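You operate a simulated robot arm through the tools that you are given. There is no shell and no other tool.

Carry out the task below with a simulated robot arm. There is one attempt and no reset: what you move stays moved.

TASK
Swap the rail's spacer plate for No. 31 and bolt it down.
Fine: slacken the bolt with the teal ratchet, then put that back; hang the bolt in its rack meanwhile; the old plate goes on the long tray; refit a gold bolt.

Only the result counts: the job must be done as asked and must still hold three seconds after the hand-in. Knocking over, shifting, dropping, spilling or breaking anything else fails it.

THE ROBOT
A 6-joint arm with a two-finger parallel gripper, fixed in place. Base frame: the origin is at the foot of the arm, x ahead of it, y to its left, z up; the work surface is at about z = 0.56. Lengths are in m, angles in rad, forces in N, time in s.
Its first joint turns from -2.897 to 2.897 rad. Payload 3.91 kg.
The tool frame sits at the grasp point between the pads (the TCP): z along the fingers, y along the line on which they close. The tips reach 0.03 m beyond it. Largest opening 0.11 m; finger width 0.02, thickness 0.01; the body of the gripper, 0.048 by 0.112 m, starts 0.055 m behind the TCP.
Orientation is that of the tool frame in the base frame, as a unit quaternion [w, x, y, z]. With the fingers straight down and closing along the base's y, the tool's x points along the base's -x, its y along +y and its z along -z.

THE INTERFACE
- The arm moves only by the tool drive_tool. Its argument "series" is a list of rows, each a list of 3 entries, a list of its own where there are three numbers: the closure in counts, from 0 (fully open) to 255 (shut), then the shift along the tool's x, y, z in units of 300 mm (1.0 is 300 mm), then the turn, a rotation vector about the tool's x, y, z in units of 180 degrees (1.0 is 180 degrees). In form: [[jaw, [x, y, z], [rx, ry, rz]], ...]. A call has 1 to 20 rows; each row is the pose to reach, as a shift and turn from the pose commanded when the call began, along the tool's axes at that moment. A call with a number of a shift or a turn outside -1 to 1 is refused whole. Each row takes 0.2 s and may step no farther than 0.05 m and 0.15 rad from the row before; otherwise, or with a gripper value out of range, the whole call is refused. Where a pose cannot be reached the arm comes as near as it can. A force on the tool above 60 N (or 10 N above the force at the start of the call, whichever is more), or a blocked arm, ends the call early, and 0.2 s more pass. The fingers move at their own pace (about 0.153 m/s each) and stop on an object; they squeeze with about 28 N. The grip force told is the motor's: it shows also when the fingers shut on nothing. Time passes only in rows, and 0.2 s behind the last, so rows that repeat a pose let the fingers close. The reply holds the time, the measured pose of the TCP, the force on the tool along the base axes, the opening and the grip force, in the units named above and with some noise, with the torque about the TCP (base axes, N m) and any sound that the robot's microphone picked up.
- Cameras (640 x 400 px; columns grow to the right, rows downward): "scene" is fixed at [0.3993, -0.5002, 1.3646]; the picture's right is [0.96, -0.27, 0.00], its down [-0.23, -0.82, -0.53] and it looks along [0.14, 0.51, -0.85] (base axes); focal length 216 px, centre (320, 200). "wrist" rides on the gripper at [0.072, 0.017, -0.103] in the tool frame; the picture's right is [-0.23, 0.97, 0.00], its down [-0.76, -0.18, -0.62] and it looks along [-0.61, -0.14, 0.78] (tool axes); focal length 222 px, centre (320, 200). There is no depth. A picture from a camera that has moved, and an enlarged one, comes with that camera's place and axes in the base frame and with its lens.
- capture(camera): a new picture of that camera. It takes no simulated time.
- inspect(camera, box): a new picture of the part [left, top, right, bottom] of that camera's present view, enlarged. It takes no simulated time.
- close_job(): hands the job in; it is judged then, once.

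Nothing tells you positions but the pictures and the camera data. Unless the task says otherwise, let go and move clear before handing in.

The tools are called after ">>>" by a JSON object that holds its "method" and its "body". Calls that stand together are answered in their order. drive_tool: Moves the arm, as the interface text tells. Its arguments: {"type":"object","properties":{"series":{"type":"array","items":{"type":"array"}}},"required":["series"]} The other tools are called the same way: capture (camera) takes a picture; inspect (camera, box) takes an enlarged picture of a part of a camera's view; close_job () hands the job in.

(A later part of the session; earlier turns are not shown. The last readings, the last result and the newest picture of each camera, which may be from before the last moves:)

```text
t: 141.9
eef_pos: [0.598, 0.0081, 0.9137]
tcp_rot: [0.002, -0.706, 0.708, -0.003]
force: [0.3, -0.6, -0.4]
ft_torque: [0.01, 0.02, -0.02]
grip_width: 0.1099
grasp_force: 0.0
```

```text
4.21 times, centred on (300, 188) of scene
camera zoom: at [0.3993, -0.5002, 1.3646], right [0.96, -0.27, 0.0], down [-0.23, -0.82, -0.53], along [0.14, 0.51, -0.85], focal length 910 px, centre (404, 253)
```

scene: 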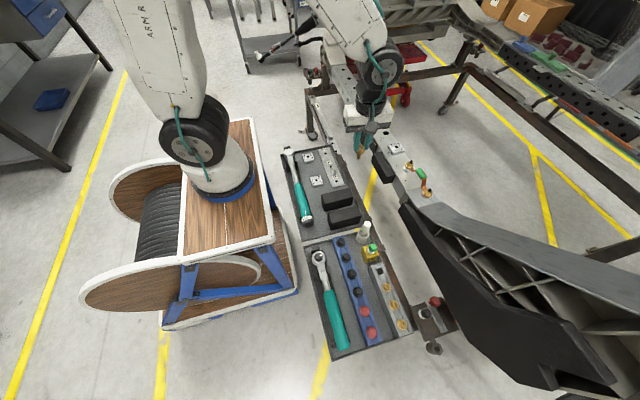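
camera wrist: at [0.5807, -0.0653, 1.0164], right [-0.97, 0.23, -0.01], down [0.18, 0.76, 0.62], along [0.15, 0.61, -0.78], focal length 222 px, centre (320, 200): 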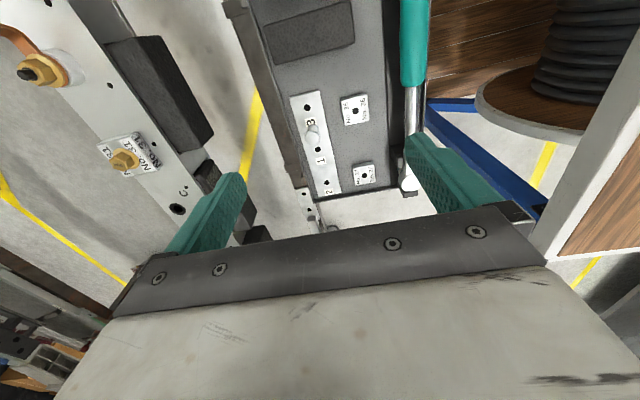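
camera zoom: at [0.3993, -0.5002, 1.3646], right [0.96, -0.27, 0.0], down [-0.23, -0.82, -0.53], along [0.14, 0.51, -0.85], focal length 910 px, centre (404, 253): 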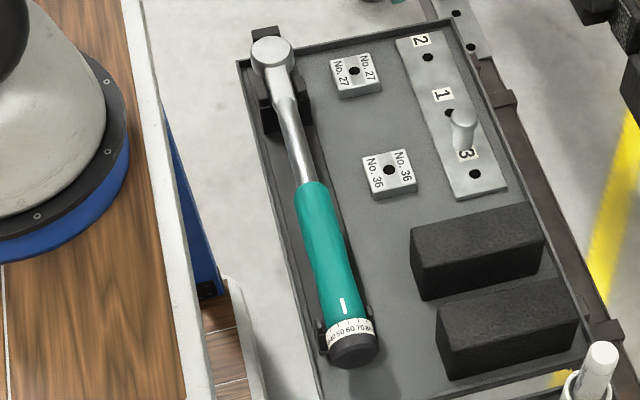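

The torque wrench lies along y at x≈0.455: head at y≈0.235, handle from y≈0.055 to -0.12. It's near the inner reach limit, so I'm testing the reach by hovering over the handle.

>>> {"method": "drive_tool", "body": {"series": [[0, [-0.01, 0.1, 0.08], [0, 0, 0]], [0, [-0.02, 0.2, 0.16], [0, 0, 0]], [0, [-0.03, 0.3, 0.24], [0, 0, 0]], [0, [-0.04, 0.4, 0.32], [0, 0, 0]], [0, [-0.04, 0.473, 0.42], [0, 0, 0]], [0, [-0.04, 0.473, 0.55], [0, 0, 0]], [0, [-0.04, 0.473, 0.65], [0, 0, 0]]]}}

>>> {"method": "capture", "body": {"camera": "wrist"}}

>>> {"method": "capture", "body": {"camera": "scene"}}

```text
t: 143.5
eef_pos: [0.5263, 0.0422, 0.6873]
tcp_rot: [0.001, -0.705, 0.709, -0.001]
force: [-0.4, -0.1, 0.9]
ft_torque: [-0.02, 0.0, -0.04]
grip_width: 0.11
grasp_force: 0.0
out of reach, approached as far as the arm can: row 2, 3, 4, 5, 6, 7
```

```text
taken
camera wrist: at [0.5094, -0.0312, 0.7904], right [-0.97, 0.23, 0.0], down [0.18, 0.76, 0.62], along [0.15, 0.61, -0.78], focal length 222 px, centre (320, 200)
```

wrist: 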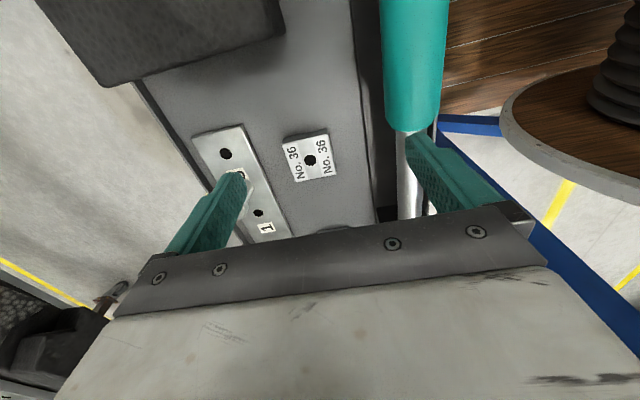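

```text
taken
```

scene: 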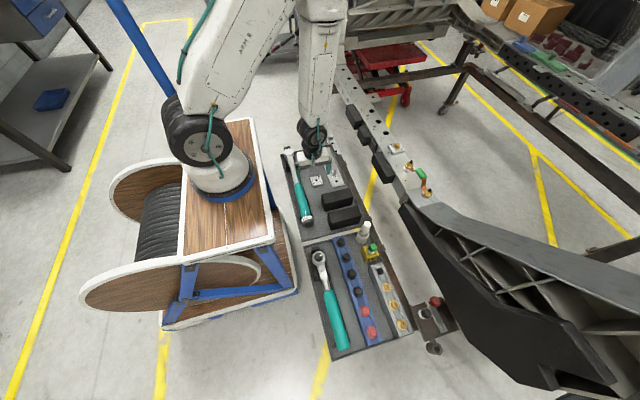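

The torque wrench is out of reach with the tool pointing down, and the instruction only calls for refitting the bolt. I'm returning to the bolt to regrip and give it one more firm clockwise twist.

>>> {"method": "drive_tool", "body": {"series": [[0, [0, 0, -0.14], [0, 0, 0]], [0, [0, 0, -0.28], [0, 0, 0]], [0, [0, 0, -0.42], [0, 0, 0]], [0, [0, -0.05, -0.55], [0, 0, 0]], [0, [0, -0.15, -0.64], [0, 0, 0]], [0, [0, -0.3, -0.66], [0, 0, 0]], [0, [0, -0.45, -0.66], [0, 0, 0]], [0, [0, -0.6, -0.66], [0, 0, 0]], [0, [0.01, -0.75, -0.66], [0, 0, 0]], [0, [0.02, -0.9, -0.66], [0, 0, 0]]]}}

>>> {"method": "capture", "body": {"camera": "wrist"}}

```text
t: 145.7
eef_pos: [0.7949, 0.0333, 0.8896]
tcp_rot: [0.003, -0.706, 0.708, -0.002]
force: [-0.5, 0.3, 0.7]
ft_torque: [-0.01, 0.0, -0.02]
grip_width: 0.1101
grasp_force: 0.0
out of reach, approached as far as the arm can: row 1, 2, 3, 4
```

```text
taken
camera wrist: at [0.7775, -0.0405, 0.9917], right [-0.97, 0.23, -0.01], down [0.18, 0.76, 0.62], along [0.15, 0.61, -0.78], focal length 222 px, centre (320, 200)
```

wrist: 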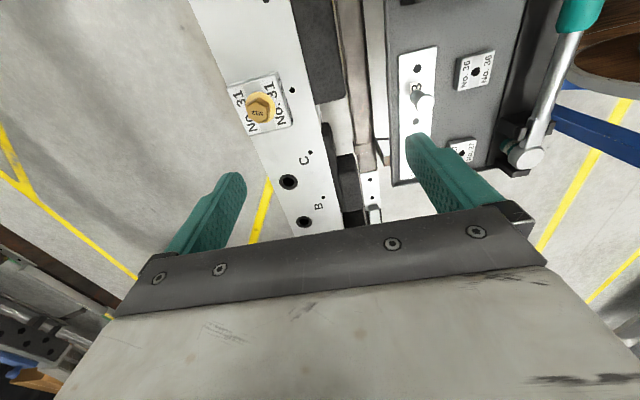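

>>> {"method": "drive_tool", "body": {"series": [[30, [0.01, -0.023, 0.0], [0, 0, -0.034]], [60, [0.02, -0.046, 0.0], [0, 0, -0.067]], [90, [0.03, -0.069, 0.0], [0, 0, -0.1]], [120, [0.04, -0.092, 0.03], [0, 0, -0.134]], [120, [0.05, -0.115, 0.06], [0, 0, -0.167]], [120, [0.06, -0.138, 0.09], [0, 0, -0.2]], [120, [0.07, -0.161, 0.11], [0, 0, -0.234]], [120, [0.075, -0.184, 0.13], [0, 0, -0.267]]]}}

>>> {"method": "inspect", "body": {"camera": "wrist", "box": [250, 70, 390, 180]}}

```text
t: 147.5
eef_pos: [0.85, 0.0073, 0.8501]
tcp_rot: [-0.002, 0.933, -0.359, 0.004]
force: [0.7, -1.0, -0.5]
ft_torque: [0.02, -0.06, 0.03]
grip_width: 0.0582
grasp_force: 0.1
```

```text
3.64 times, centred on (320, 125) of wrist
camera zoom: at [0.8913, -0.0547, 0.9532], right [-0.82, -0.57, -0.01], down [-0.45, 0.64, 0.62], along [-0.35, 0.51, -0.78], focal length 808 px, centre (320, 473)
```

zoom: 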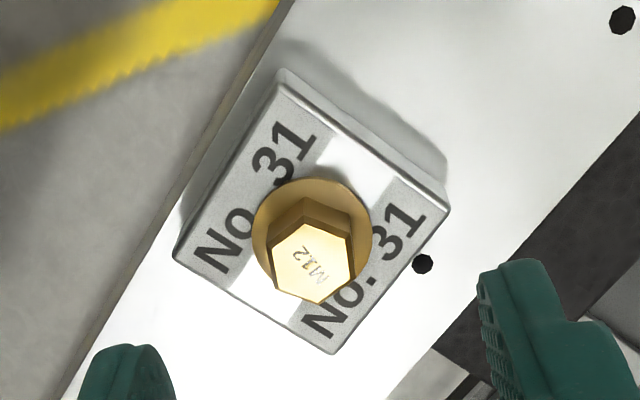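

Aligned with the flats. I'm lowering and gripping again.

>>> {"method": "drive_tool", "body": {"series": [[140, [-0.011, -0.0087, 0.06], [0, 0, 0]], [140, [-0.011, -0.0087, 0.12], [0, 0, 0]], [140, [-0.011, -0.0087, 0.16], [0, 0, 0]], [220, [-0.011, -0.0087, 0.16], [0, 0, 0]], [255, [-0.011, -0.0087, 0.16], [0, 0, 0]], [255, [-0.011, -0.0087, 0.16], [0, 0, 0]]]}}

>>> {"method": "inspect", "body": {"camera": "wrist", "box": [250, 100, 390, 210]}}

```text
t: 148.9
eef_pos: [0.8488, 0.0109, 0.8041]
tcp_rot: [-0.002, 0.933, -0.359, 0.002]
force: [-9.4, -6.8, -2.5]
ft_torque: [-0.31, 0.4, 0.04]
grip_width: 0.0189
grasp_force: 27.8
```

```text
3.64 times, centred on (320, 155) of wrist
camera zoom: at [0.8911, -0.0508, 0.9062], right [-0.82, -0.57, 0.0], down [-0.45, 0.64, 0.62], along [-0.35, 0.51, -0.78], focal length 808 px, centre (320, 364)
```

zoom: 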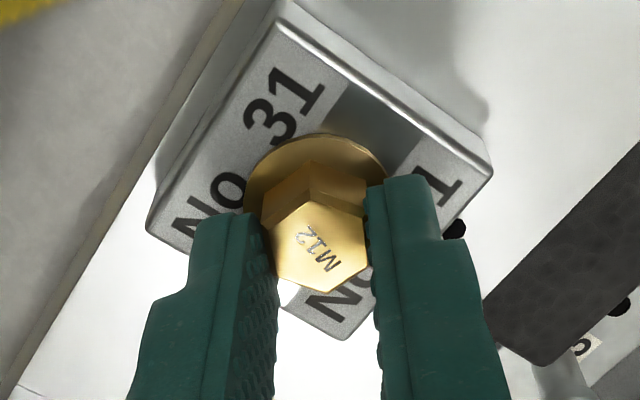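

Firm grip on the hex. I'm twisting clockwise.

>>> {"method": "drive_tool", "body": {"series": [[255, [0, 0, 0.002], [0, 0, 0.02]], [255, [0, 0, 0.003], [0, 0, 0.04]], [255, [0, 0, 0.003], [0, 0, 0.06]]]}}

>>> {"method": "inspect", "body": {"camera": "wrist", "box": [250, 100, 390, 210]}}

>>> {"method": "inspect", "body": {"camera": "scene", "box": [385, 130, 415, 155]}}

```text
t: 149.7
eef_pos: [0.8503, 0.011, 0.8029]
tcp_rot: [-0.002, 0.895, -0.447, 0.004]
force: [-8.1, -18.5, 10.4]
ft_torque: [-0.7, 0.3, 0.1]
grip_width: 0.0189
grasp_force: 27.9
```

```text
3.64 times, centred on (320, 155) of wrist
camera zoom: at [0.8792, -0.0584, 0.906], right [-0.92, -0.4, -0.01], down [-0.32, 0.72, 0.62], along [-0.24, 0.57, -0.78], focal length 808 px, centre (320, 364)
```

zoom: 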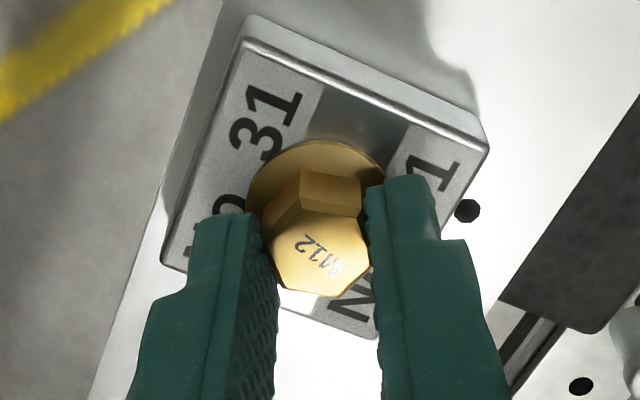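

```text
16.00 times, centred on (400, 142) of scene
camera zoom: at [0.3993, -0.5002, 1.3646], right [0.96, -0.27, 0.0], down [-0.23, -0.82, -0.53], along [0.14, 0.51, -0.85], focal length 3460 px, centre (-960, 1120)
```

zoom: 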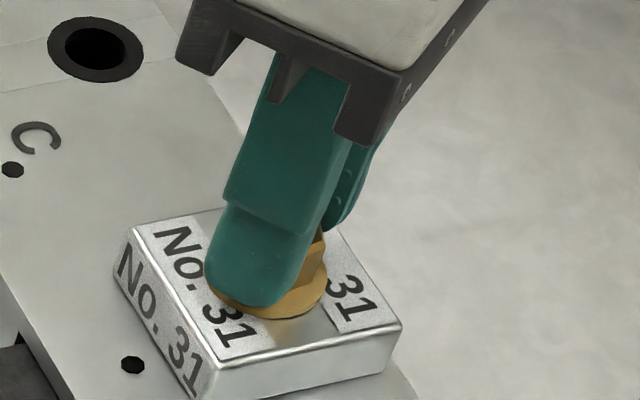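

The fingers slip around the hex, so the bolt is as tight as the hand can make it. To truly bolt it down I'll use the ratchet set to ON. I'm releasing the bolt, lifting and heading back.

>>> {"method": "drive_tool", "body": {"series": [[200, [0, 0, 0], [0, 0, 0]], [150, [0, 0, 0], [0, 0, 0]], [130, [0, 0, -0.02], [0, 0, 0]], [110, [0, 0, -0.1], [0, 0, 0]], [80, [0, 0, -0.23], [0, 0, 0]], [0, [0, 0, -0.37], [0, 0, 0]]]}}

>>> {"method": "inspect", "body": {"camera": "scene", "box": [385, 130, 415, 155]}}

>>> {"method": "inspect", "body": {"camera": "scene", "box": [305, 245, 335, 290]}}

```text
t: 151.1
eef_pos: [0.8489, 0.0128, 0.9122]
tcp_rot: [-0.001, 0.895, -0.446, 0.004]
force: [-0.8, -0.8, 0.2]
ft_torque: [0.0, 0.0, 0.0]
grip_width: 0.1101
grasp_force: 0.1
```

```text
16.00 times, centred on (400, 142) of scene
camera zoom: at [0.3993, -0.5002, 1.3646], right [0.96, -0.27, 0.0], down [-0.23, -0.82, -0.53], along [0.14, 0.51, -0.85], focal length 3460 px, centre (-960, 1120)
```

zoom: 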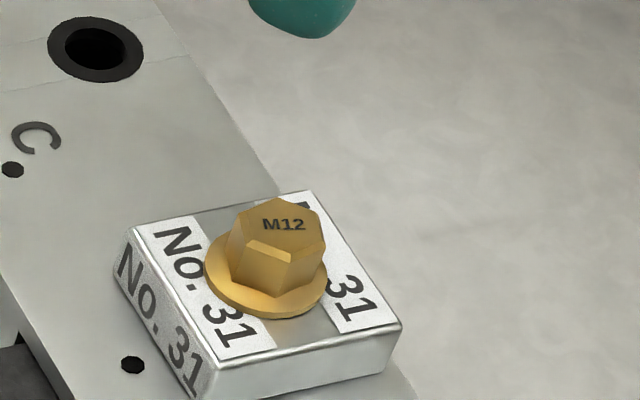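

```text
8.89 times, centred on (320, 268) of scene
camera zoom: at [0.3993, -0.5002, 1.3646], right [0.96, -0.27, 0.0], down [-0.23, -0.82, -0.53], along [0.14, 0.51, -0.85], focal length 1922 px, centre (320, -400)
```

zoom: 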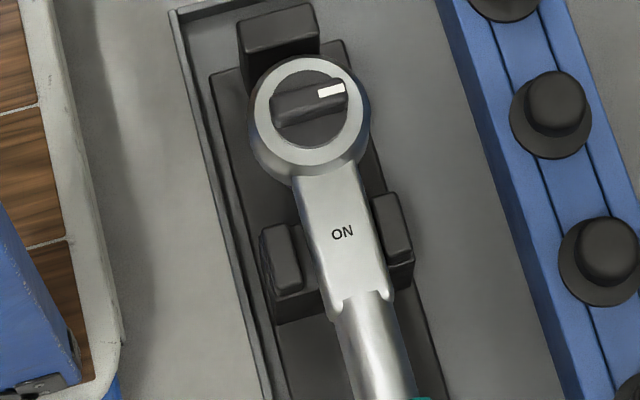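

The bolt didn't budge under that twist, so it's firmly seated. The ratchet's selector still points to OFF. I'm moving over to set it to ON, rotating the wrist to ψ=-90° on the way.

>>> {"method": "drive_tool", "body": {"series": [[0, [-0.02, 0.046, 0], [0, 0, 0.0415]], [0, [-0.039, 0.093, 0], [0, 0, 0.083]], [0, [-0.059, 0.139, 0], [0, 0, 0.1245]], [0, [-0.078, 0.186, 0], [0, 0, 0.166]], [0, [-0.098, 0.232, 0], [0, 0, 0.2075]], [0, [-0.117, 0.279, 0], [0, 0, 0.249]], [0, [-0.137, 0.325, 0], [0, 0, 0.2905]], [0, [-0.156, 0.372, 0], [0, 0, 0.332]], [0, [-0.176, 0.418, 0], [0, 0, 0.3735]], [0, [-0.195, 0.465, 0], [0, 0, 0.415]], [0, [-0.215, 0.511, 0], [0, 0, 0.4565]], [0, [-0.234, 0.558, 0], [0, 0, 0.498]], [0, [-0.254, 0.604, 0], [0, 0, 0.5395]], [0, [-0.273, 0.651, 0], [0, 0, 0.581]], [0, [-0.293, 0.697, 0], [0, 0, 0.6225]], [0, [-0.312, 0.744, 0], [0, 0, 0.664]], [0, [-0.332, 0.79, 0], [0, 0, 0.706]]]}}

>>> {"method": "capture", "body": {"camera": "wrist"}}

```text
t: 154.7
eef_pos: [0.6005, -0.0515, 0.911]
tcp_rot: [0.003, 0.001, 1.0, 0.001]
force: [0.1, 0.2, 0.1]
ft_torque: [-0.02, 0.0, 0.01]
grip_width: 0.11
grasp_force: 0.1
```

```text
taken
camera wrist: at [0.5277, -0.0351, 1.0129], right [0.23, 0.97, 0.0], down [0.76, -0.18, 0.63], along [0.61, -0.14, -0.78], focal length 222 px, centre (320, 200)
```

wrist: 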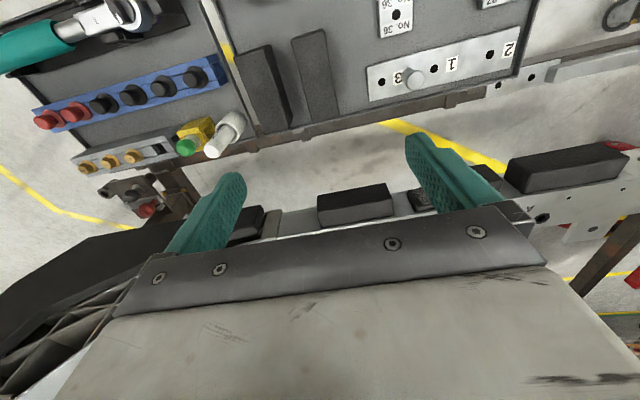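

>>> {"method": "drive_tool", "body": {"series": [[40, [0.08, -0.12, 0], [0, 0, 0]], [80, [0.16, -0.24, 0], [0, 0, 0]], [120, [0.24, -0.36, 0.0], [0, 0, 0]], [140, [0.32, -0.48, 0.05], [0, 0, 0]], [140, [0.4, -0.6, 0.12], [0, 0, 0]], [140, [0.45, -0.7, 0.22], [0, 0, 0]], [140, [0.46, -0.735, 0.35], [0, 0, 0]], [140, [0.46, -0.735, 0.48], [0, 0, 0]], [140, [0.46, -0.735, 0.58], [0, 0, 0]]]}}

>>> {"method": "capture", "body": {"camera": "wrist"}}

>>> {"method": "inspect", "body": {"camera": "wrist", "box": [240, 60, 400, 200]}}

```text
t: 156.7
eef_pos: [0.4638, -0.2707, 0.7351]
tcp_rot: [0.003, 0.001, 1.0, 0.0]
force: [-0.2, 1.0, -1.2]
ft_torque: [0.01, 0.02, 0.02]
grip_width: 0.0499
grasp_force: 0.0
out of reach, approached as far as the arm can: row 4, 5
```

```text
taken
camera wrist: at [0.3903, -0.2554, 0.8379], right [0.23, 0.97, 0.0], down [0.76, -0.18, 0.63], along [0.61, -0.14, -0.78], focal length 222 px, centre (320, 200)
```

wrist: 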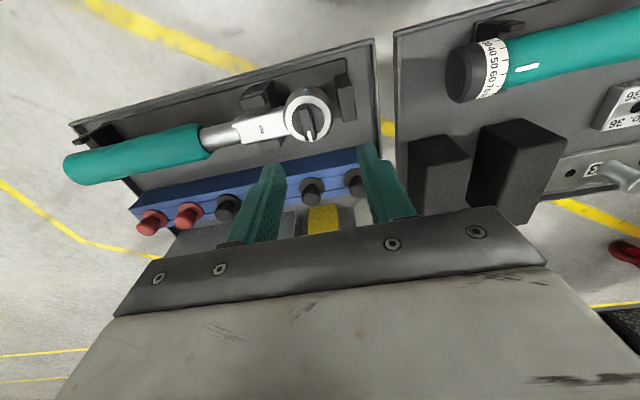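

```text
2.86 times, centred on (320, 130) of wrist
camera zoom: at [0.3903, -0.2554, 0.8379], right [0.23, 0.97, 0.0], down [0.76, -0.18, 0.63], along [0.61, -0.14, -0.78], focal length 635 px, centre (320, 400)
```

zoom: 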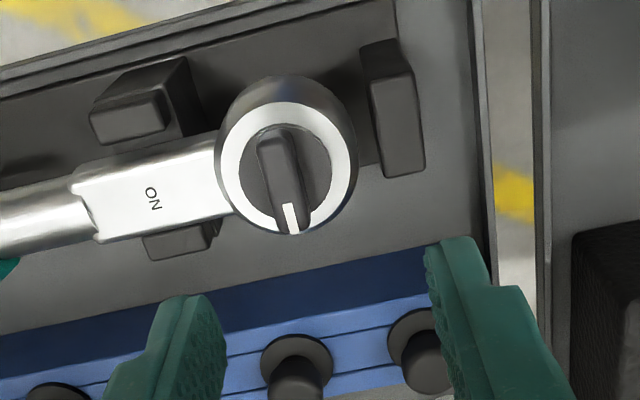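

The knob is reachable; it appears near (0.461, -0.281). I'm descending a bit to triangulate its height.

>>> {"method": "drive_tool", "body": {"series": [[140, [0, -0.03, 0.06], [0, 0, 0]], [140, [0, -0.03, 0.1], [0, 0, 0]]]}}

>>> {"method": "inspect", "body": {"camera": "wrist", "box": [240, 60, 400, 200]}}

>>> {"method": "inspect", "body": {"camera": "scene", "box": [290, 230, 350, 290]}}

```text
t: 157.3
eef_pos: [0.4625, -0.2803, 0.7052]
tcp_rot: [0.003, 0.001, 1.0, 0.0]
force: [-0.3, -0.7, -0.7]
ft_torque: [0.04, -0.03, -0.01]
grip_width: 0.0494
grasp_force: 0.0
```

```text
2.86 times, centred on (320, 130) of wrist
camera zoom: at [0.391, -0.264, 0.8083], right [0.23, 0.97, 0.0], down [0.76, -0.18, 0.63], along [0.61, -0.14, -0.78], focal length 635 px, centre (320, 400)
```

zoom: 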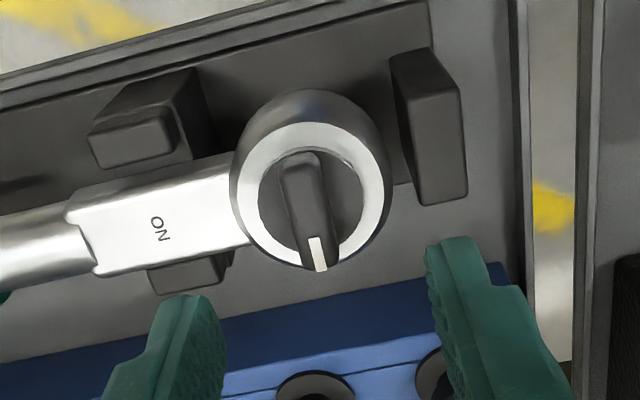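

```text
6.67 times, centred on (320, 260) of scene
camera zoom: at [0.3993, -0.5002, 1.3646], right [0.96, -0.27, 0.0], down [-0.23, -0.82, -0.53], along [0.14, 0.51, -0.85], focal length 1442 px, centre (320, -200)
```

zoom: 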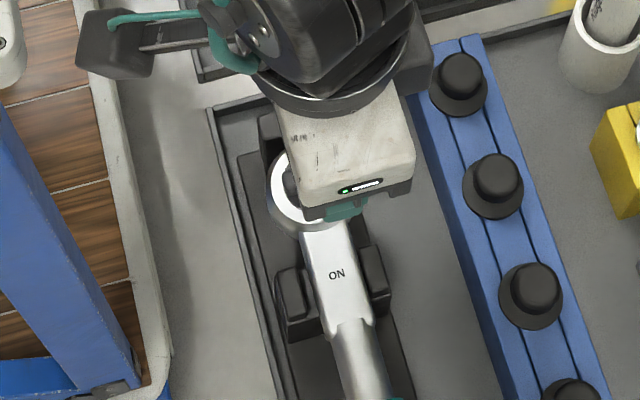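

The selector bar centre is about (0.462, -0.2845) and runs along x. I'm narrowing the jaws, aligning and lowering toward it.

>>> {"method": "drive_tool", "body": {"series": [[170, [0, -0.0133, 0.0], [0, 0, 0]], [188, [0, -0.0133, 0.06], [0, 0, 0]], [188, [0, -0.0133, 0.13], [0, 0, 0]]]}}

>>> {"method": "inspect", "body": {"camera": "wrist", "box": [250, 90, 390, 210]}}

```text
t: 158.1
eef_pos: [0.4626, -0.2836, 0.6677]
tcp_rot: [0.003, 0.001, 1.0, 0.0]
force: [-0.7, 0.7, -0.1]
ft_torque: [-0.03, -0.01, -0.01]
grip_width: 0.0288
grasp_force: 0.0
out of reach, approached as far as the arm can: row 2
```

```text
3.33 times, centred on (320, 150) of wrist
camera zoom: at [0.39, -0.267, 0.7697], right [0.23, 0.97, 0.0], down [0.76, -0.18, 0.63], along [0.61, -0.14, -0.78], focal length 740 px, centre (320, 367)
```

zoom: 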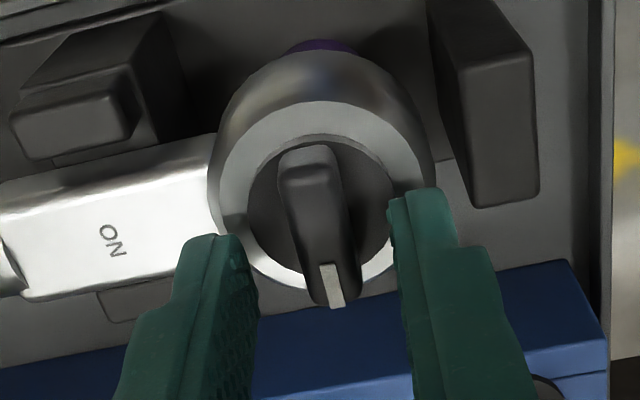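

The bar is centred between the fingers. I'm lowering the last part carefully.

>>> {"method": "drive_tool", "body": {"series": [[188, [0, 0, 0.02], [0, 0, 0]], [188, [0, 0, 0.035], [0, 0, 0]], [188, [0, 0, 0.045], [0, 0, 0]]]}}

>>> {"method": "inspect", "body": {"camera": "wrist", "box": [250, 90, 390, 210]}}

>>> {"method": "inspect", "body": {"camera": "scene", "box": [290, 230, 350, 290]}}

```text
t: 158.6
eef_pos: [0.4625, -0.2841, 0.6632]
tcp_rot: [0.005, 0.0, 1.0, 0.0]
force: [-3.9, 3.1, 36.6]
ft_torque: [0.75, 0.34, -0.07]
grip_width: 0.0308
grasp_force: 2.1
stopped in row 2: the force on the tool passed its limit at 80 N (the readings are from after the stop); the commanded pose is now the measured one
```

```text
3.33 times, centred on (320, 150) of wrist
camera zoom: at [0.39, -0.2672, 0.7658], right [0.23, 0.97, 0.0], down [0.76, -0.18, 0.63], along [0.61, -0.14, -0.78], focal length 740 px, centre (320, 367)
```

zoom: 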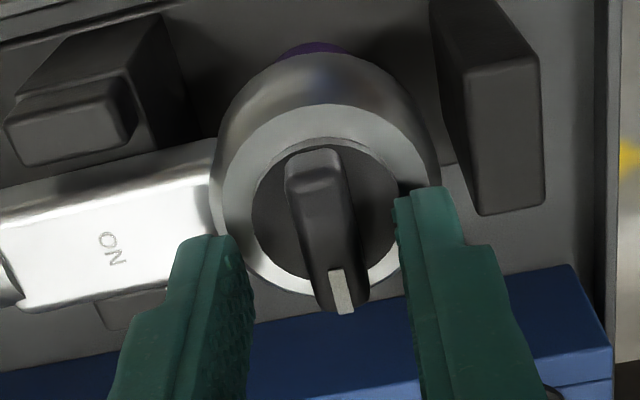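

```text
6.67 times, centred on (320, 260) of scene
camera zoom: at [0.3993, -0.5002, 1.3646], right [0.96, -0.27, 0.0], down [-0.23, -0.82, -0.53], along [0.14, 0.51, -0.85], focal length 1442 px, centre (320, -200)
```

zoom: 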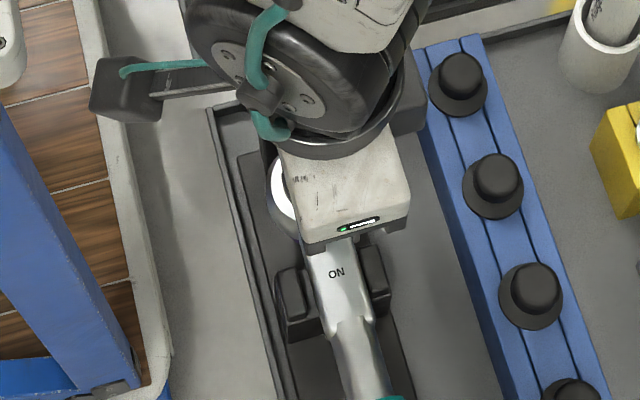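

The tips are on the head's rim (z≈0.633), right beside the bar. I'm raising 1.5 mm and closing on the bar.

>>> {"method": "drive_tool", "body": {"series": [[188, [0, 0, -0.008], [0, 0, 0]], [220, [0, 0, -0.008], [0, 0, 0]], [255, [0, 0, -0.008], [0, 0, 0]], [255, [0, 0, -0.008], [0, 0, 0]]]}}

>>> {"method": "inspect", "body": {"camera": "wrist", "box": [250, 90, 390, 210]}}

```text
t: 159.6
eef_pos: [0.4631, -0.2844, 0.6653]
tcp_rot: [0.004, 0.001, 1.0, -0.001]
force: [-0.1, 4.6, 37.1]
ft_torque: [-0.38, 0.25, -0.07]
grip_width: 0.0105
grasp_force: 27.7
```

```text
3.33 times, centred on (320, 150) of wrist
camera zoom: at [0.3904, -0.2673, 0.7671], right [0.23, 0.97, 0.0], down [0.76, -0.18, 0.63], along [0.61, -0.14, -0.78], focal length 740 px, centre (320, 367)
```

zoom: 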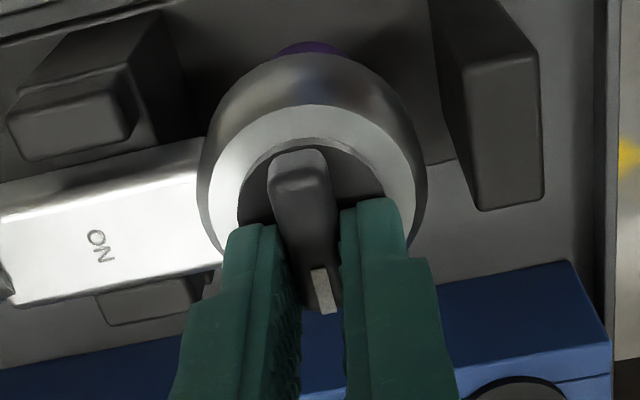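

The bar is gripped, but about 6 mm off the knob axis. I'm regripping centred on the axis with less downward load.

>>> {"method": "drive_tool", "body": {"series": [[215, [0, 0, -0.006], [0, 0, 0]], [205, [0, 0, -0.008], [0, 0, 0]], [205, [0.02, 0, -0.008], [0, 0, 0]], [255, [0.02, 0, -0.008], [0, 0, 0]], [255, [0.02, 0, -0.008], [0, 0, 0]]]}}

>>> {"method": "inspect", "body": {"camera": "wrist", "box": [250, 90, 390, 210]}}

```text
t: 160.8
eef_pos: [0.4573, -0.2833, 0.6678]
tcp_rot: [0.004, 0.001, 1.0, -0.001]
force: [0.2, -1.4, 0.6]
ft_torque: [0.01, 0.04, 0.02]
grip_width: 0.0104
grasp_force: 27.9
```

```text
3.33 times, centred on (320, 150) of wrist
camera zoom: at [0.3846, -0.2676, 0.7696], right [0.23, 0.97, 0.0], down [0.76, -0.18, 0.63], along [0.61, -0.14, -0.78], focal length 740 px, centre (320, 367)
```

zoom: 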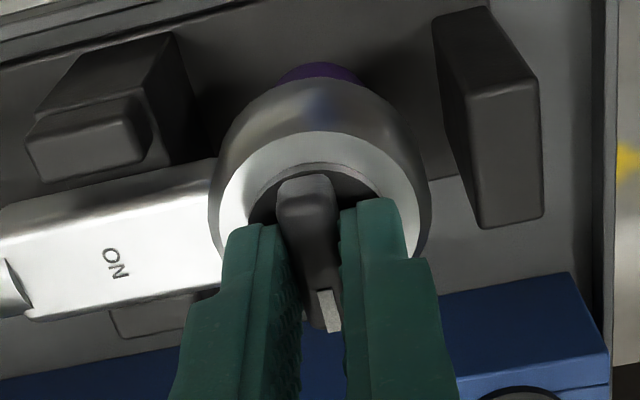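

The bar is gripped centrally with no load. I'm rotating it CW 30° first to see how it moves.

>>> {"method": "drive_tool", "body": {"series": [[255, [0, 0, 0], [0, 0, 0.04]], [255, [0, 0, 0], [0, 0, 0.08]], [255, [0, 0, 0], [0, 0, 0.12]], [255, [0, 0, 0], [0, 0, 0.16]]]}}

>>> {"method": "inspect", "body": {"camera": "wrist", "box": [250, 90, 390, 210]}}

>>> {"method": "inspect", "body": {"camera": "scene", "box": [290, 230, 350, 290]}}

```text
t: 161.8
eef_pos: [0.4574, -0.2841, 0.6666]
tcp_rot: [0.004, 0.25, 0.968, 0.0]
force: [0.6, 2.5, -1.0]
ft_torque: [0.01, -0.01, -0.01]
grip_width: 0.0103
grasp_force: 27.8
```

```text
3.33 times, centred on (320, 150) of wrist
camera zoom: at [0.4021, -0.2348, 0.7697], right [0.67, 0.74, 0.0], down [0.58, -0.52, 0.63], along [0.47, -0.42, -0.78], focal length 740 px, centre (320, 367)
```

zoom: 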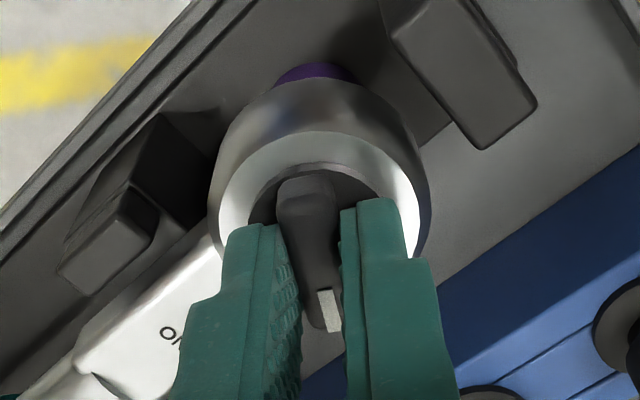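

```text
6.67 times, centred on (320, 260) of scene
camera zoom: at [0.3993, -0.5002, 1.3646], right [0.96, -0.27, 0.0], down [-0.23, -0.82, -0.53], along [0.14, 0.51, -0.85], focal length 1442 px, centre (320, -200)
```

zoom: 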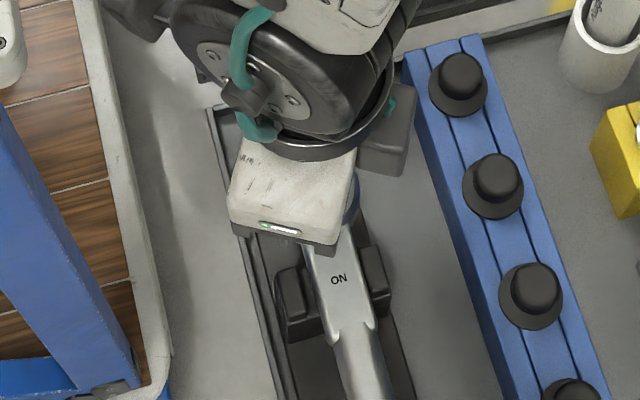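

The knob turns freely and the ratchet stays put. I'm continuing to 90° total, so the tick points at ON.

>>> {"method": "drive_tool", "body": {"series": [[255, [0, 0, 0], [0, 0, 0.04]], [255, [0, 0, 0], [0, 0, 0.08]], [255, [0, 0, 0], [0, 0, 0.12]], [255, [0, 0, 0], [0, 0, 0.16]], [255, [0, 0, 0], [0, 0, 0.2]], [255, [0, 0, 0], [0, 0, 0.24]], [255, [0, 0, 0], [0, 0, 0.28]], [255, [0, 0, 0], [0, 0, 0.32]], [255, [0, 0, 0], [0, 0, 0.345]]]}}

>>> {"method": "inspect", "body": {"camera": "wrist", "box": [250, 90, 390, 210]}}

```text
t: 163.8
eef_pos: [0.4574, -0.284, 0.6674]
tcp_rot: [0.003, 0.713, 0.701, 0.002]
force: [-0.6, -1.7, 16.2]
ft_torque: [-0.22, 0.23, 0.18]
grip_width: 0.0107
grasp_force: 28.0
```

```text
3.33 times, centred on (320, 150) of wrist
camera zoom: at [0.4754, -0.2126, 0.7701], right [0.97, -0.24, 0.01], down [-0.2, -0.76, 0.62], along [-0.15, -0.61, -0.78], focal length 740 px, centre (320, 367)
```

zoom: 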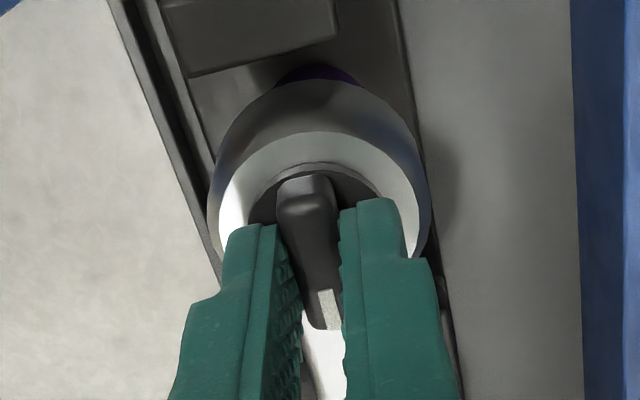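

The tick now points down the handle toward ON and has met a stop. I'm releasing and lifting.

>>> {"method": "drive_tool", "body": {"series": [[225, [0, 0, 0], [0, 0, -0.006]], [200, [0, 0, -0.003], [0, 0, -0.006]], [190, [0, 0, -0.03], [0, 0, 0]], [190, [0, 0, -0.13], [0, 0, 0]], [150, [0, 0, -0.26], [0, 0, 0]]]}}

>>> {"method": "inspect", "body": {"camera": "wrist", "box": [220, 40, 420, 200]}}

>>> {"method": "capture", "body": {"camera": "scene"}}

```text
t: 165.0
eef_pos: [0.457, -0.2844, 0.7456]
tcp_rot: [0.003, 0.713, 0.701, 0.003]
force: [-0.3, -0.3, 0.3]
ft_torque: [0.02, 0.0, 0.02]
grip_width: 0.0452
grasp_force: 0.1
```

```text
2.50 times, centred on (320, 120) of wrist
camera zoom: at [0.4746, -0.2123, 0.848], right [0.97, -0.24, 0.01], down [-0.2, -0.76, 0.62], along [-0.15, -0.6, -0.78], focal length 555 px, centre (320, 400)
```

zoom: 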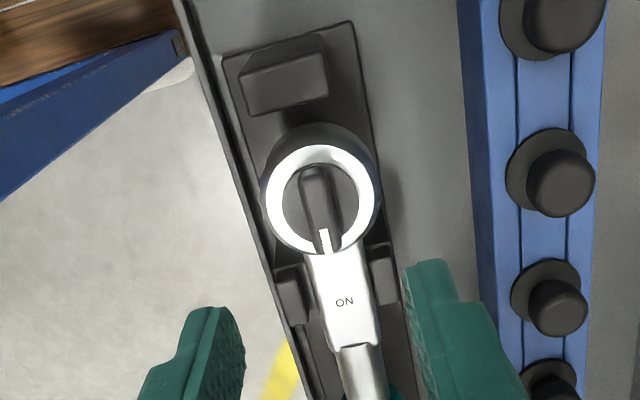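

```text
taken
```

scene: 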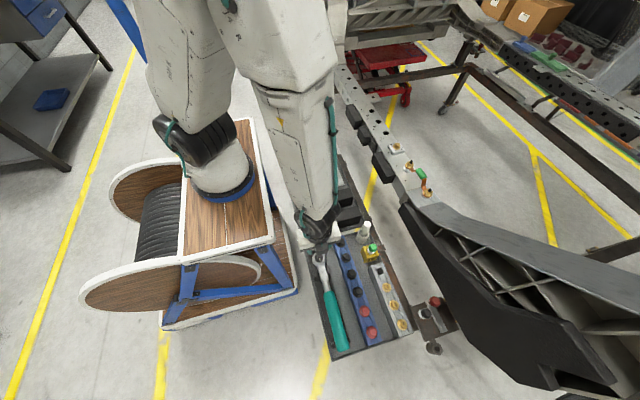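

The selector now reads ON, so the ratchet can tighten. I'm rotating the wrist back and moving over the handle (part 1).

>>> {"method": "drive_tool", "body": {"series": [[120, [-0.04, 0, -0.05], [0, 0, -0.042]], [105, [-0.09, 0, -0.1], [0, 0, -0.084]], [105, [-0.13, 0, -0.1], [0, 0, -0.126]], [105, [-0.18, 0, -0.1], [0, 0, -0.168]], [105, [-0.22, 0, -0.1], [0, 0, -0.21]], [105, [-0.27, 0, -0.1], [0, 0, -0.252]], [105, [-0.31, 0, -0.1], [0, 0, -0.294]], [105, [-0.36, 0, -0.1], [0, 0, -0.336]], [105, [-0.4, 0, -0.1], [0, 0, -0.378]], [105, [-0.44, 0, -0.1], [0, 0, -0.42]], [105, [-0.49, 0, -0.1], [0, 0, -0.462]], [105, [-0.533, 0, -0.1], [0, 0, -0.5]]]}}

```text
t: 167.6
eef_pos: [0.4526, -0.4438, 0.7756]
tcp_rot: [0.003, 0.008, 1.0, 0.0]
force: [-1.0, -0.1, 0.4]
ft_torque: [-0.02, 0.0, -0.01]
grip_width: 0.0646
grasp_force: 0.1
```

>>> {"method": "drive_tool", "body": {"series": [[105, [-0.015, 0, 0], [0, 0, -0.042]], [105, [-0.015, 0, 0], [0, 0, -0.084]], [105, [-0.015, 0, 0], [0, 0, -0.126]], [105, [-0.015, 0, 0], [0, 0, -0.168]], [105, [-0.015, 0, 0], [0, 0, -0.21]], [105, [-0.015, 0, 0], [0, 0, -0.252]], [105, [-0.015, 0, 0], [0, 0, -0.294]], [105, [-0.015, 0, 0], [0, 0, -0.336]], [105, [-0.015, 0, 0.03], [0, 0, -0.378]], [105, [-0.015, 0, 0.06], [0, 0, -0.42]], [105, [-0.015, 0, 0.1], [0, 0, -0.462]], [105, [-0.015, 0, 0.15], [0, 0, -0.504]]]}}

>>> {"method": "capture", "body": {"camera": "wrist"}}

>>> {"method": "inspect", "body": {"camera": "wrist", "box": [220, 0, 420, 220]}}

```text
t: 170.2
eef_pos: [0.4583, -0.4432, 0.731]
tcp_rot: [0.002, -0.706, 0.708, -0.004]
force: [0.1, 0.3, 0.5]
ft_torque: [0.02, 0.0, 0.0]
grip_width: 0.0646
grasp_force: 0.0
```

```text
taken
camera wrist: at [0.4418, -0.5168, 0.8331], right [-0.97, 0.23, -0.01], down [0.17, 0.76, 0.62], along [0.15, 0.61, -0.78], focal length 222 px, centre (320, 200)
```

wrist: 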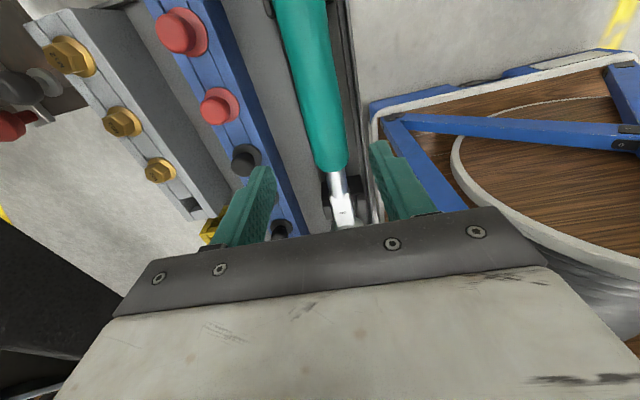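

```text
1.82 times, centred on (320, 110) of wrist
camera zoom: at [0.4418, -0.5168, 0.8331], right [-0.97, 0.23, -0.01], down [0.17, 0.76, 0.62], along [0.15, 0.61, -0.78], focal length 404 px, centre (320, 364)
```

zoom: 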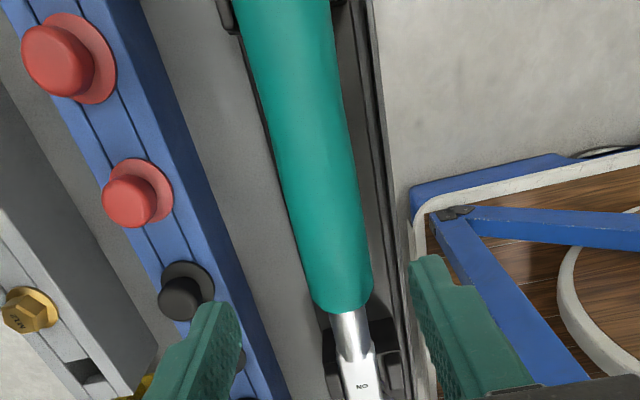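

The handle is centred. I'm descending to z≈0.620 and gripping as before.

>>> {"method": "drive_tool", "body": {"series": [[105, [0, 0, 0.12], [0, 0, 0]], [108, [0, 0, 0.24], [0, 0, 0]], [112, [0, 0, 0.32], [0, 0, 0]], [115, [0, 0, 0.366], [0, 0, 0]], [255, [0, 0, 0.366], [0, 0, 0]], [255, [0, 0, 0.366], [0, 0, 0]], [255, [0, 0, 0.366], [0, 0, 0]]]}}

>>> {"method": "capture", "body": {"camera": "wrist"}}

```text
t: 171.8
eef_pos: [0.4576, -0.4441, 0.6204]
tcp_rot: [0.003, -0.705, 0.709, -0.003]
force: [-18.6, -3.1, -0.9]
ft_torque: [-0.08, 0.15, 0.67]
grip_width: 0.0369
grasp_force: 28.3
```

```text
taken
camera wrist: at [0.4409, -0.5166, 0.7237], right [-0.97, 0.23, -0.01], down [0.18, 0.76, 0.62], along [0.15, 0.61, -0.78], focal length 222 px, centre (320, 200)
```

wrist: 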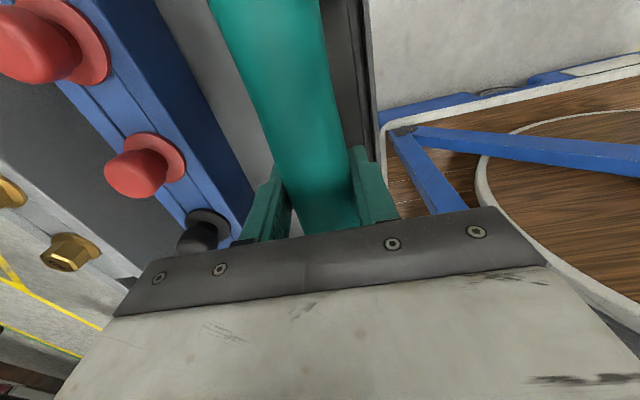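

Gripped with a small side load. I'm relaxing 1 mm and lifting.

>>> {"method": "drive_tool", "body": {"series": [[255, [0, 0.005, 0], [0, 0, 0]], [255, [0, 0.005, -0.01], [0, 0, 0]], [255, [0, 0.005, -0.04], [0, 0, 0]], [255, [0, 0.005, -0.12], [0, 0, 0]], [255, [0, 0.005, -0.25], [0, 0, 0]]]}}

>>> {"method": "inspect", "body": {"camera": "scene", "box": [290, 220, 390, 360]}}

```text
t: 173.0
eef_pos: [0.4578, -0.4443, 0.6948]
tcp_rot: [0.002, -0.706, 0.708, -0.003]
force: [-0.4, 0.7, -7.1]
ft_torque: [-0.32, -0.01, -0.02]
grip_width: 0.0371
grasp_force: 28.1
```

```text
2.86 times, centred on (340, 290) of scene
camera zoom: at [0.3993, -0.5002, 1.3646], right [0.96, -0.27, 0.0], down [-0.23, -0.82, -0.53], along [0.14, 0.51, -0.85], focal length 618 px, centre (263, -57)
```

zoom: 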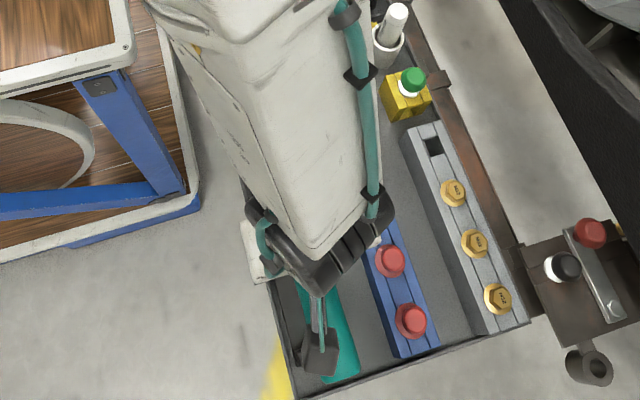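

The ratchet is lifted. I'm raising it and swinging toward the rail with the head leading.

>>> {"method": "drive_tool", "body": {"series": [[255, [0, 0, -0.15], [0, 0, 0]], [255, [0, 0, -0.3], [0, 0, 0]], [255, [0, 0, -0.45], [0, 0, 0]], [255, [0, 0, -0.6], [0, 0, 0]], [255, [0, 0, -0.74], [0, 0, 0]], [255, [-0.08, -0.03, -0.75], [0, 0, 0.03]], [255, [-0.16, -0.06, -0.75], [0, 0, 0.06]], [255, [-0.24, -0.09, -0.75], [0, 0, 0.09]], [255, [-0.32, -0.13, -0.75], [0, 0, 0.12]], [255, [-0.4, -0.17, -0.75], [0, 0, 0.15]], [255, [-0.48, -0.21, -0.75], [0, 0, 0.18]], [255, [-0.56, -0.25, -0.75], [0, 0, 0.21]], [255, [-0.64, -0.29, -0.75], [0, 0, 0.24]], [255, [-0.72, -0.33, -0.75], [0, 0, 0.27]], [255, [-0.8, -0.37, -0.75], [0, 0, 0.3]], [255, [-0.88, -0.41, -0.75], [0, 0, 0.33]], [255, [-0.94, -0.45, -0.75], [0, 0, 0.36]], [255, [-1.0, -0.49, -0.75], [0, 0, 0.389]]]}}

>>> {"method": "inspect", "body": {"camera": "scene", "box": [320, 120, 440, 220]}}

```text
t: 176.8
eef_pos: [0.6048, -0.1433, 0.9226]
tcp_rot: [0.004, -0.172, 0.985, -0.002]
force: [-0.4, -0.6, -6.9]
ft_torque: [-0.08, 0.33, -0.01]
grip_width: 0.0368
grasp_force: 28.0
```

```text
4.00 times, centred on (380, 170) of scene
camera zoom: at [0.3993, -0.5002, 1.3646], right [0.96, -0.27, 0.0], down [-0.23, -0.82, -0.53], along [0.14, 0.51, -0.85], focal length 865 px, centre (80, 320)
```

zoom: 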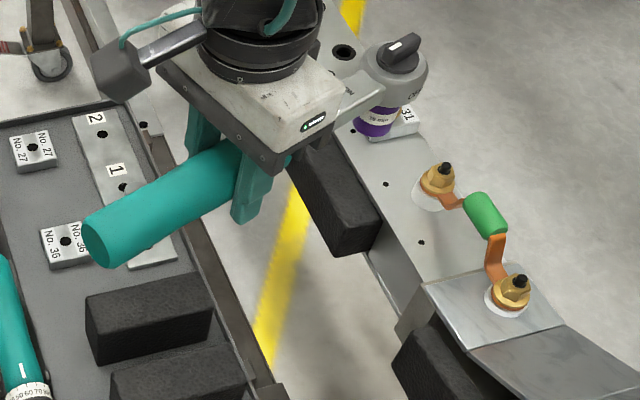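

>>> {"method": "drive_tool", "body": {"series": [[255, [-0.1, 0.05, 0], [0, 0, 0]], [255, [-0.2, 0.1, 0], [0, 0, 0]], [255, [-0.31, 0.155, 0.03], [0, 0, 0]], [255, [-0.41, 0.205, 0.08], [0, 0, 0]], [255, [-0.41, 0.205, 0.13], [0, 0, 0]], [255, [-0.41, 0.205, 0.13], [0, 0, 0]]]}}

>>> {"method": "inspect", "body": {"camera": "scene", "box": [385, 120, 425, 155]}}

```text
t: 178.2
eef_pos: [0.6975, -0.0441, 0.8833]
tcp_rot: [0.004, -0.171, 0.985, -0.001]
force: [0.0, 0.8, -5.7]
ft_torque: [-0.1, 0.3, 0.01]
grip_width: 0.037
grasp_force: 27.8
```

```text
11.43 times, centred on (405, 138) of scene
camera zoom: at [0.3993, -0.5002, 1.3646], right [0.96, -0.27, 0.0], down [-0.23, -0.82, -0.53], along [0.14, 0.51, -0.85], focal length 2471 px, centre (-651, 914)
```

zoom: 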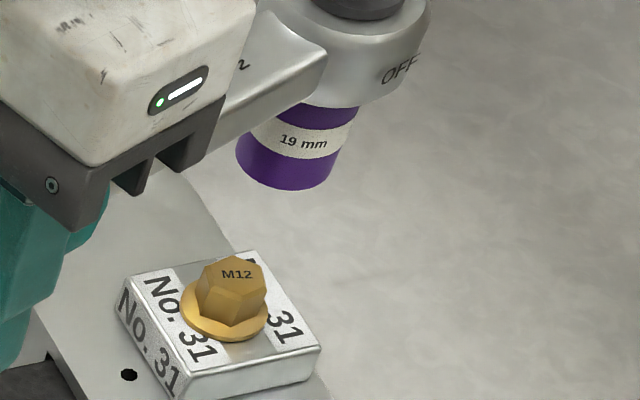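

The socket is roughly above the bolt. I'm lowering to just above the head for a closer check.

>>> {"method": "drive_tool", "body": {"series": [[255, [-0.003, -0.001, 0.06], [0, 0, 0]], [255, [-0.003, -0.001, 0.12], [0, 0, 0]], [255, [-0.003, -0.001, 0.147], [0, 0, 0]], [255, [-0.003, -0.001, 0.147], [0, 0, 0]]]}}

>>> {"method": "inspect", "body": {"camera": "scene", "box": [385, 125, 425, 155]}}

```text
t: 179.2
eef_pos: [0.6997, -0.0445, 0.8383]
tcp_rot: [0.004, -0.17, 0.985, -0.001]
force: [-0.1, 0.2, -6.9]
ft_torque: [-0.15, 0.33, 0.0]
grip_width: 0.0372
grasp_force: 28.0
```

```text
13.33 times, centred on (405, 140) of scene
camera zoom: at [0.3993, -0.5002, 1.3646], right [0.96, -0.27, 0.0], down [-0.23, -0.82, -0.53], along [0.14, 0.51, -0.85], focal length 2883 px, centre (-813, 1000)
```

zoom: 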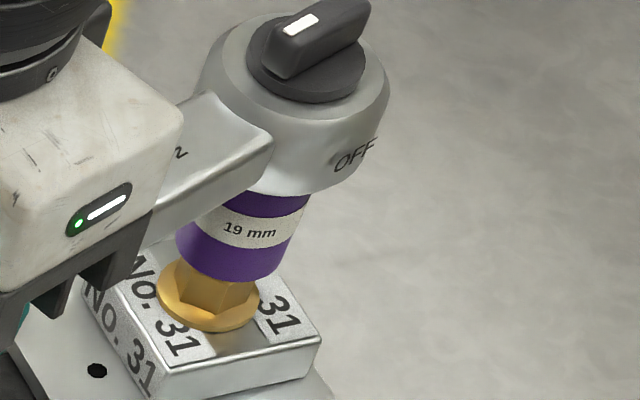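

Alignment is concentric now. I'm lowering in small steps.

>>> {"method": "drive_tool", "body": {"series": [[255, [0, 0, 0.012], [0, 0, 0]], [255, [0, 0, 0.024], [0, 0, 0]], [255, [0, 0, 0.036], [0, 0, 0]]]}}

>>> {"method": "inspect", "body": {"camera": "scene", "box": [385, 125, 425, 155]}}

```text
t: 180.0
eef_pos: [0.7001, -0.0459, 0.828]
tcp_rot: [0.004, -0.17, 0.985, -0.001]
force: [-0.3, -0.3, -7.3]
ft_torque: [-0.1, 0.31, 0.03]
grip_width: 0.0368
grasp_force: 27.8
```

```text
13.33 times, centred on (405, 140) of scene
camera zoom: at [0.3993, -0.5002, 1.3646], right [0.96, -0.27, 0.0], down [-0.23, -0.82, -0.53], along [0.14, 0.51, -0.85], focal length 2883 px, centre (-813, 1000)
```

zoom: 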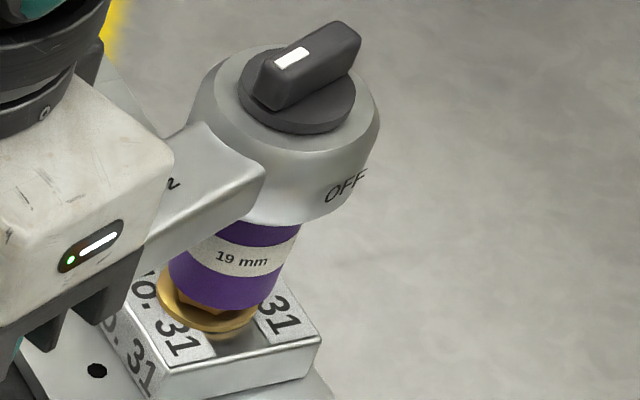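

>>> {"method": "drive_tool", "body": {"series": [[255, [0.003, 0.003, 0.006], [0, 0, 0]], [255, [0.003, 0.003, 0.012], [0, 0, 0]]]}}

>>> {"method": "inspect", "body": {"camera": "scene", "box": [385, 125, 425, 155]}}

```text
t: 180.6
eef_pos: [0.6986, -0.0457, 0.8251]
tcp_rot: [0.004, -0.172, 0.985, -0.001]
force: [-7.4, 0.3, 3.2]
ft_torque: [0.46, -0.75, 0.61]
grip_width: 0.037
grasp_force: 27.8
```

```text
13.33 times, centred on (405, 140) of scene
camera zoom: at [0.3993, -0.5002, 1.3646], right [0.96, -0.27, 0.0], down [-0.23, -0.82, -0.53], along [0.14, 0.51, -0.85], focal length 2883 px, centre (-813, 1000)
```

zoom: 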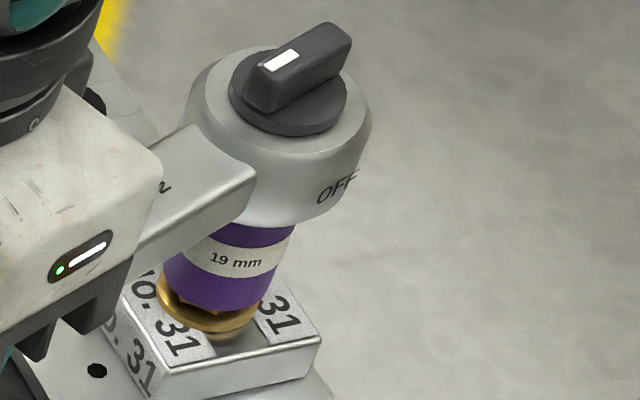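

Light contact. I'm turning CW slowly with slight pressure so the hex finds the socket.

>>> {"method": "drive_tool", "body": {"series": [[255, [0.0015, 0.0233, -0.001], [0, 0, 0.0139]], [255, [0.0, 0.0465, -0.001], [0, 0, 0.0278]], [255, [-0.0026, 0.0696, -0.001], [0, 0, 0.0417]], [255, [-0.0061, 0.0926, -0.001], [0, 0, 0.0556]]]}}

>>> {"method": "inspect", "body": {"camera": "scene", "box": [385, 125, 425, 155]}}

```text
t: 181.6
eef_pos: [0.692, -0.0192, 0.8248]
tcp_rot: [0.004, -0.085, 0.996, -0.001]
force: [-5.0, 3.8, -3.2]
ft_torque: [0.25, -0.08, 0.81]
grip_width: 0.0373
grasp_force: 27.8
```

```text
13.33 times, centred on (405, 140) of scene
camera zoom: at [0.3993, -0.5002, 1.3646], right [0.96, -0.27, 0.0], down [-0.23, -0.82, -0.53], along [0.14, 0.51, -0.85], focal length 2883 px, centre (-813, 1000)
```

zoom: 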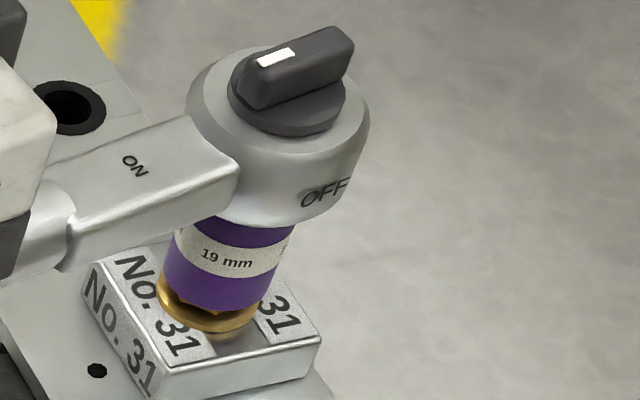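

>>> {"method": "drive_tool", "body": {"series": [[255, [-0.0005, 0.0233, 0.002], [0, 0, 0.0139]], [255, [-0.002, 0.0465, 0.002], [0, 0, 0.0278]], [255, [-0.0046, 0.0696, 0.003], [0, 0, 0.0417]], [255, [-0.0081, 0.0926, 0.003], [0, 0, 0.0556]]]}}

>>> {"method": "inspect", "body": {"camera": "scene", "box": [385, 125, 425, 155]}}

```text
t: 182.6
eef_pos: [0.6899, 0.0096, 0.8226]
tcp_rot: [0.005, 0.004, 1.0, -0.002]
force: [-10.5, 0.6, 1.4]
ft_torque: [0.03, -0.6, 0.12]
grip_width: 0.0366
grasp_force: 28.4
```

```text
13.33 times, centred on (405, 140) of scene
camera zoom: at [0.3993, -0.5002, 1.3646], right [0.96, -0.27, 0.0], down [-0.23, -0.82, -0.53], along [0.14, 0.51, -0.85], focal length 2883 px, centre (-813, 1000)
```

zoom: 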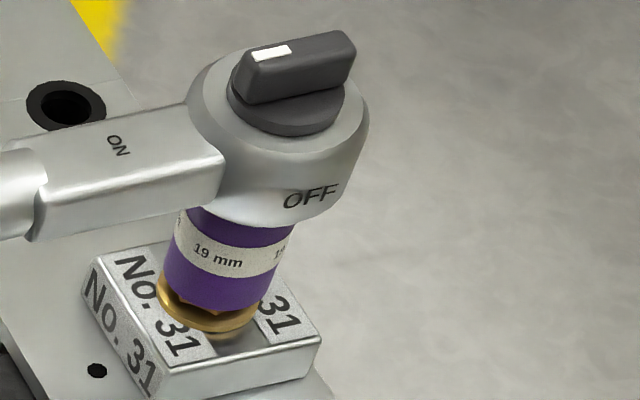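

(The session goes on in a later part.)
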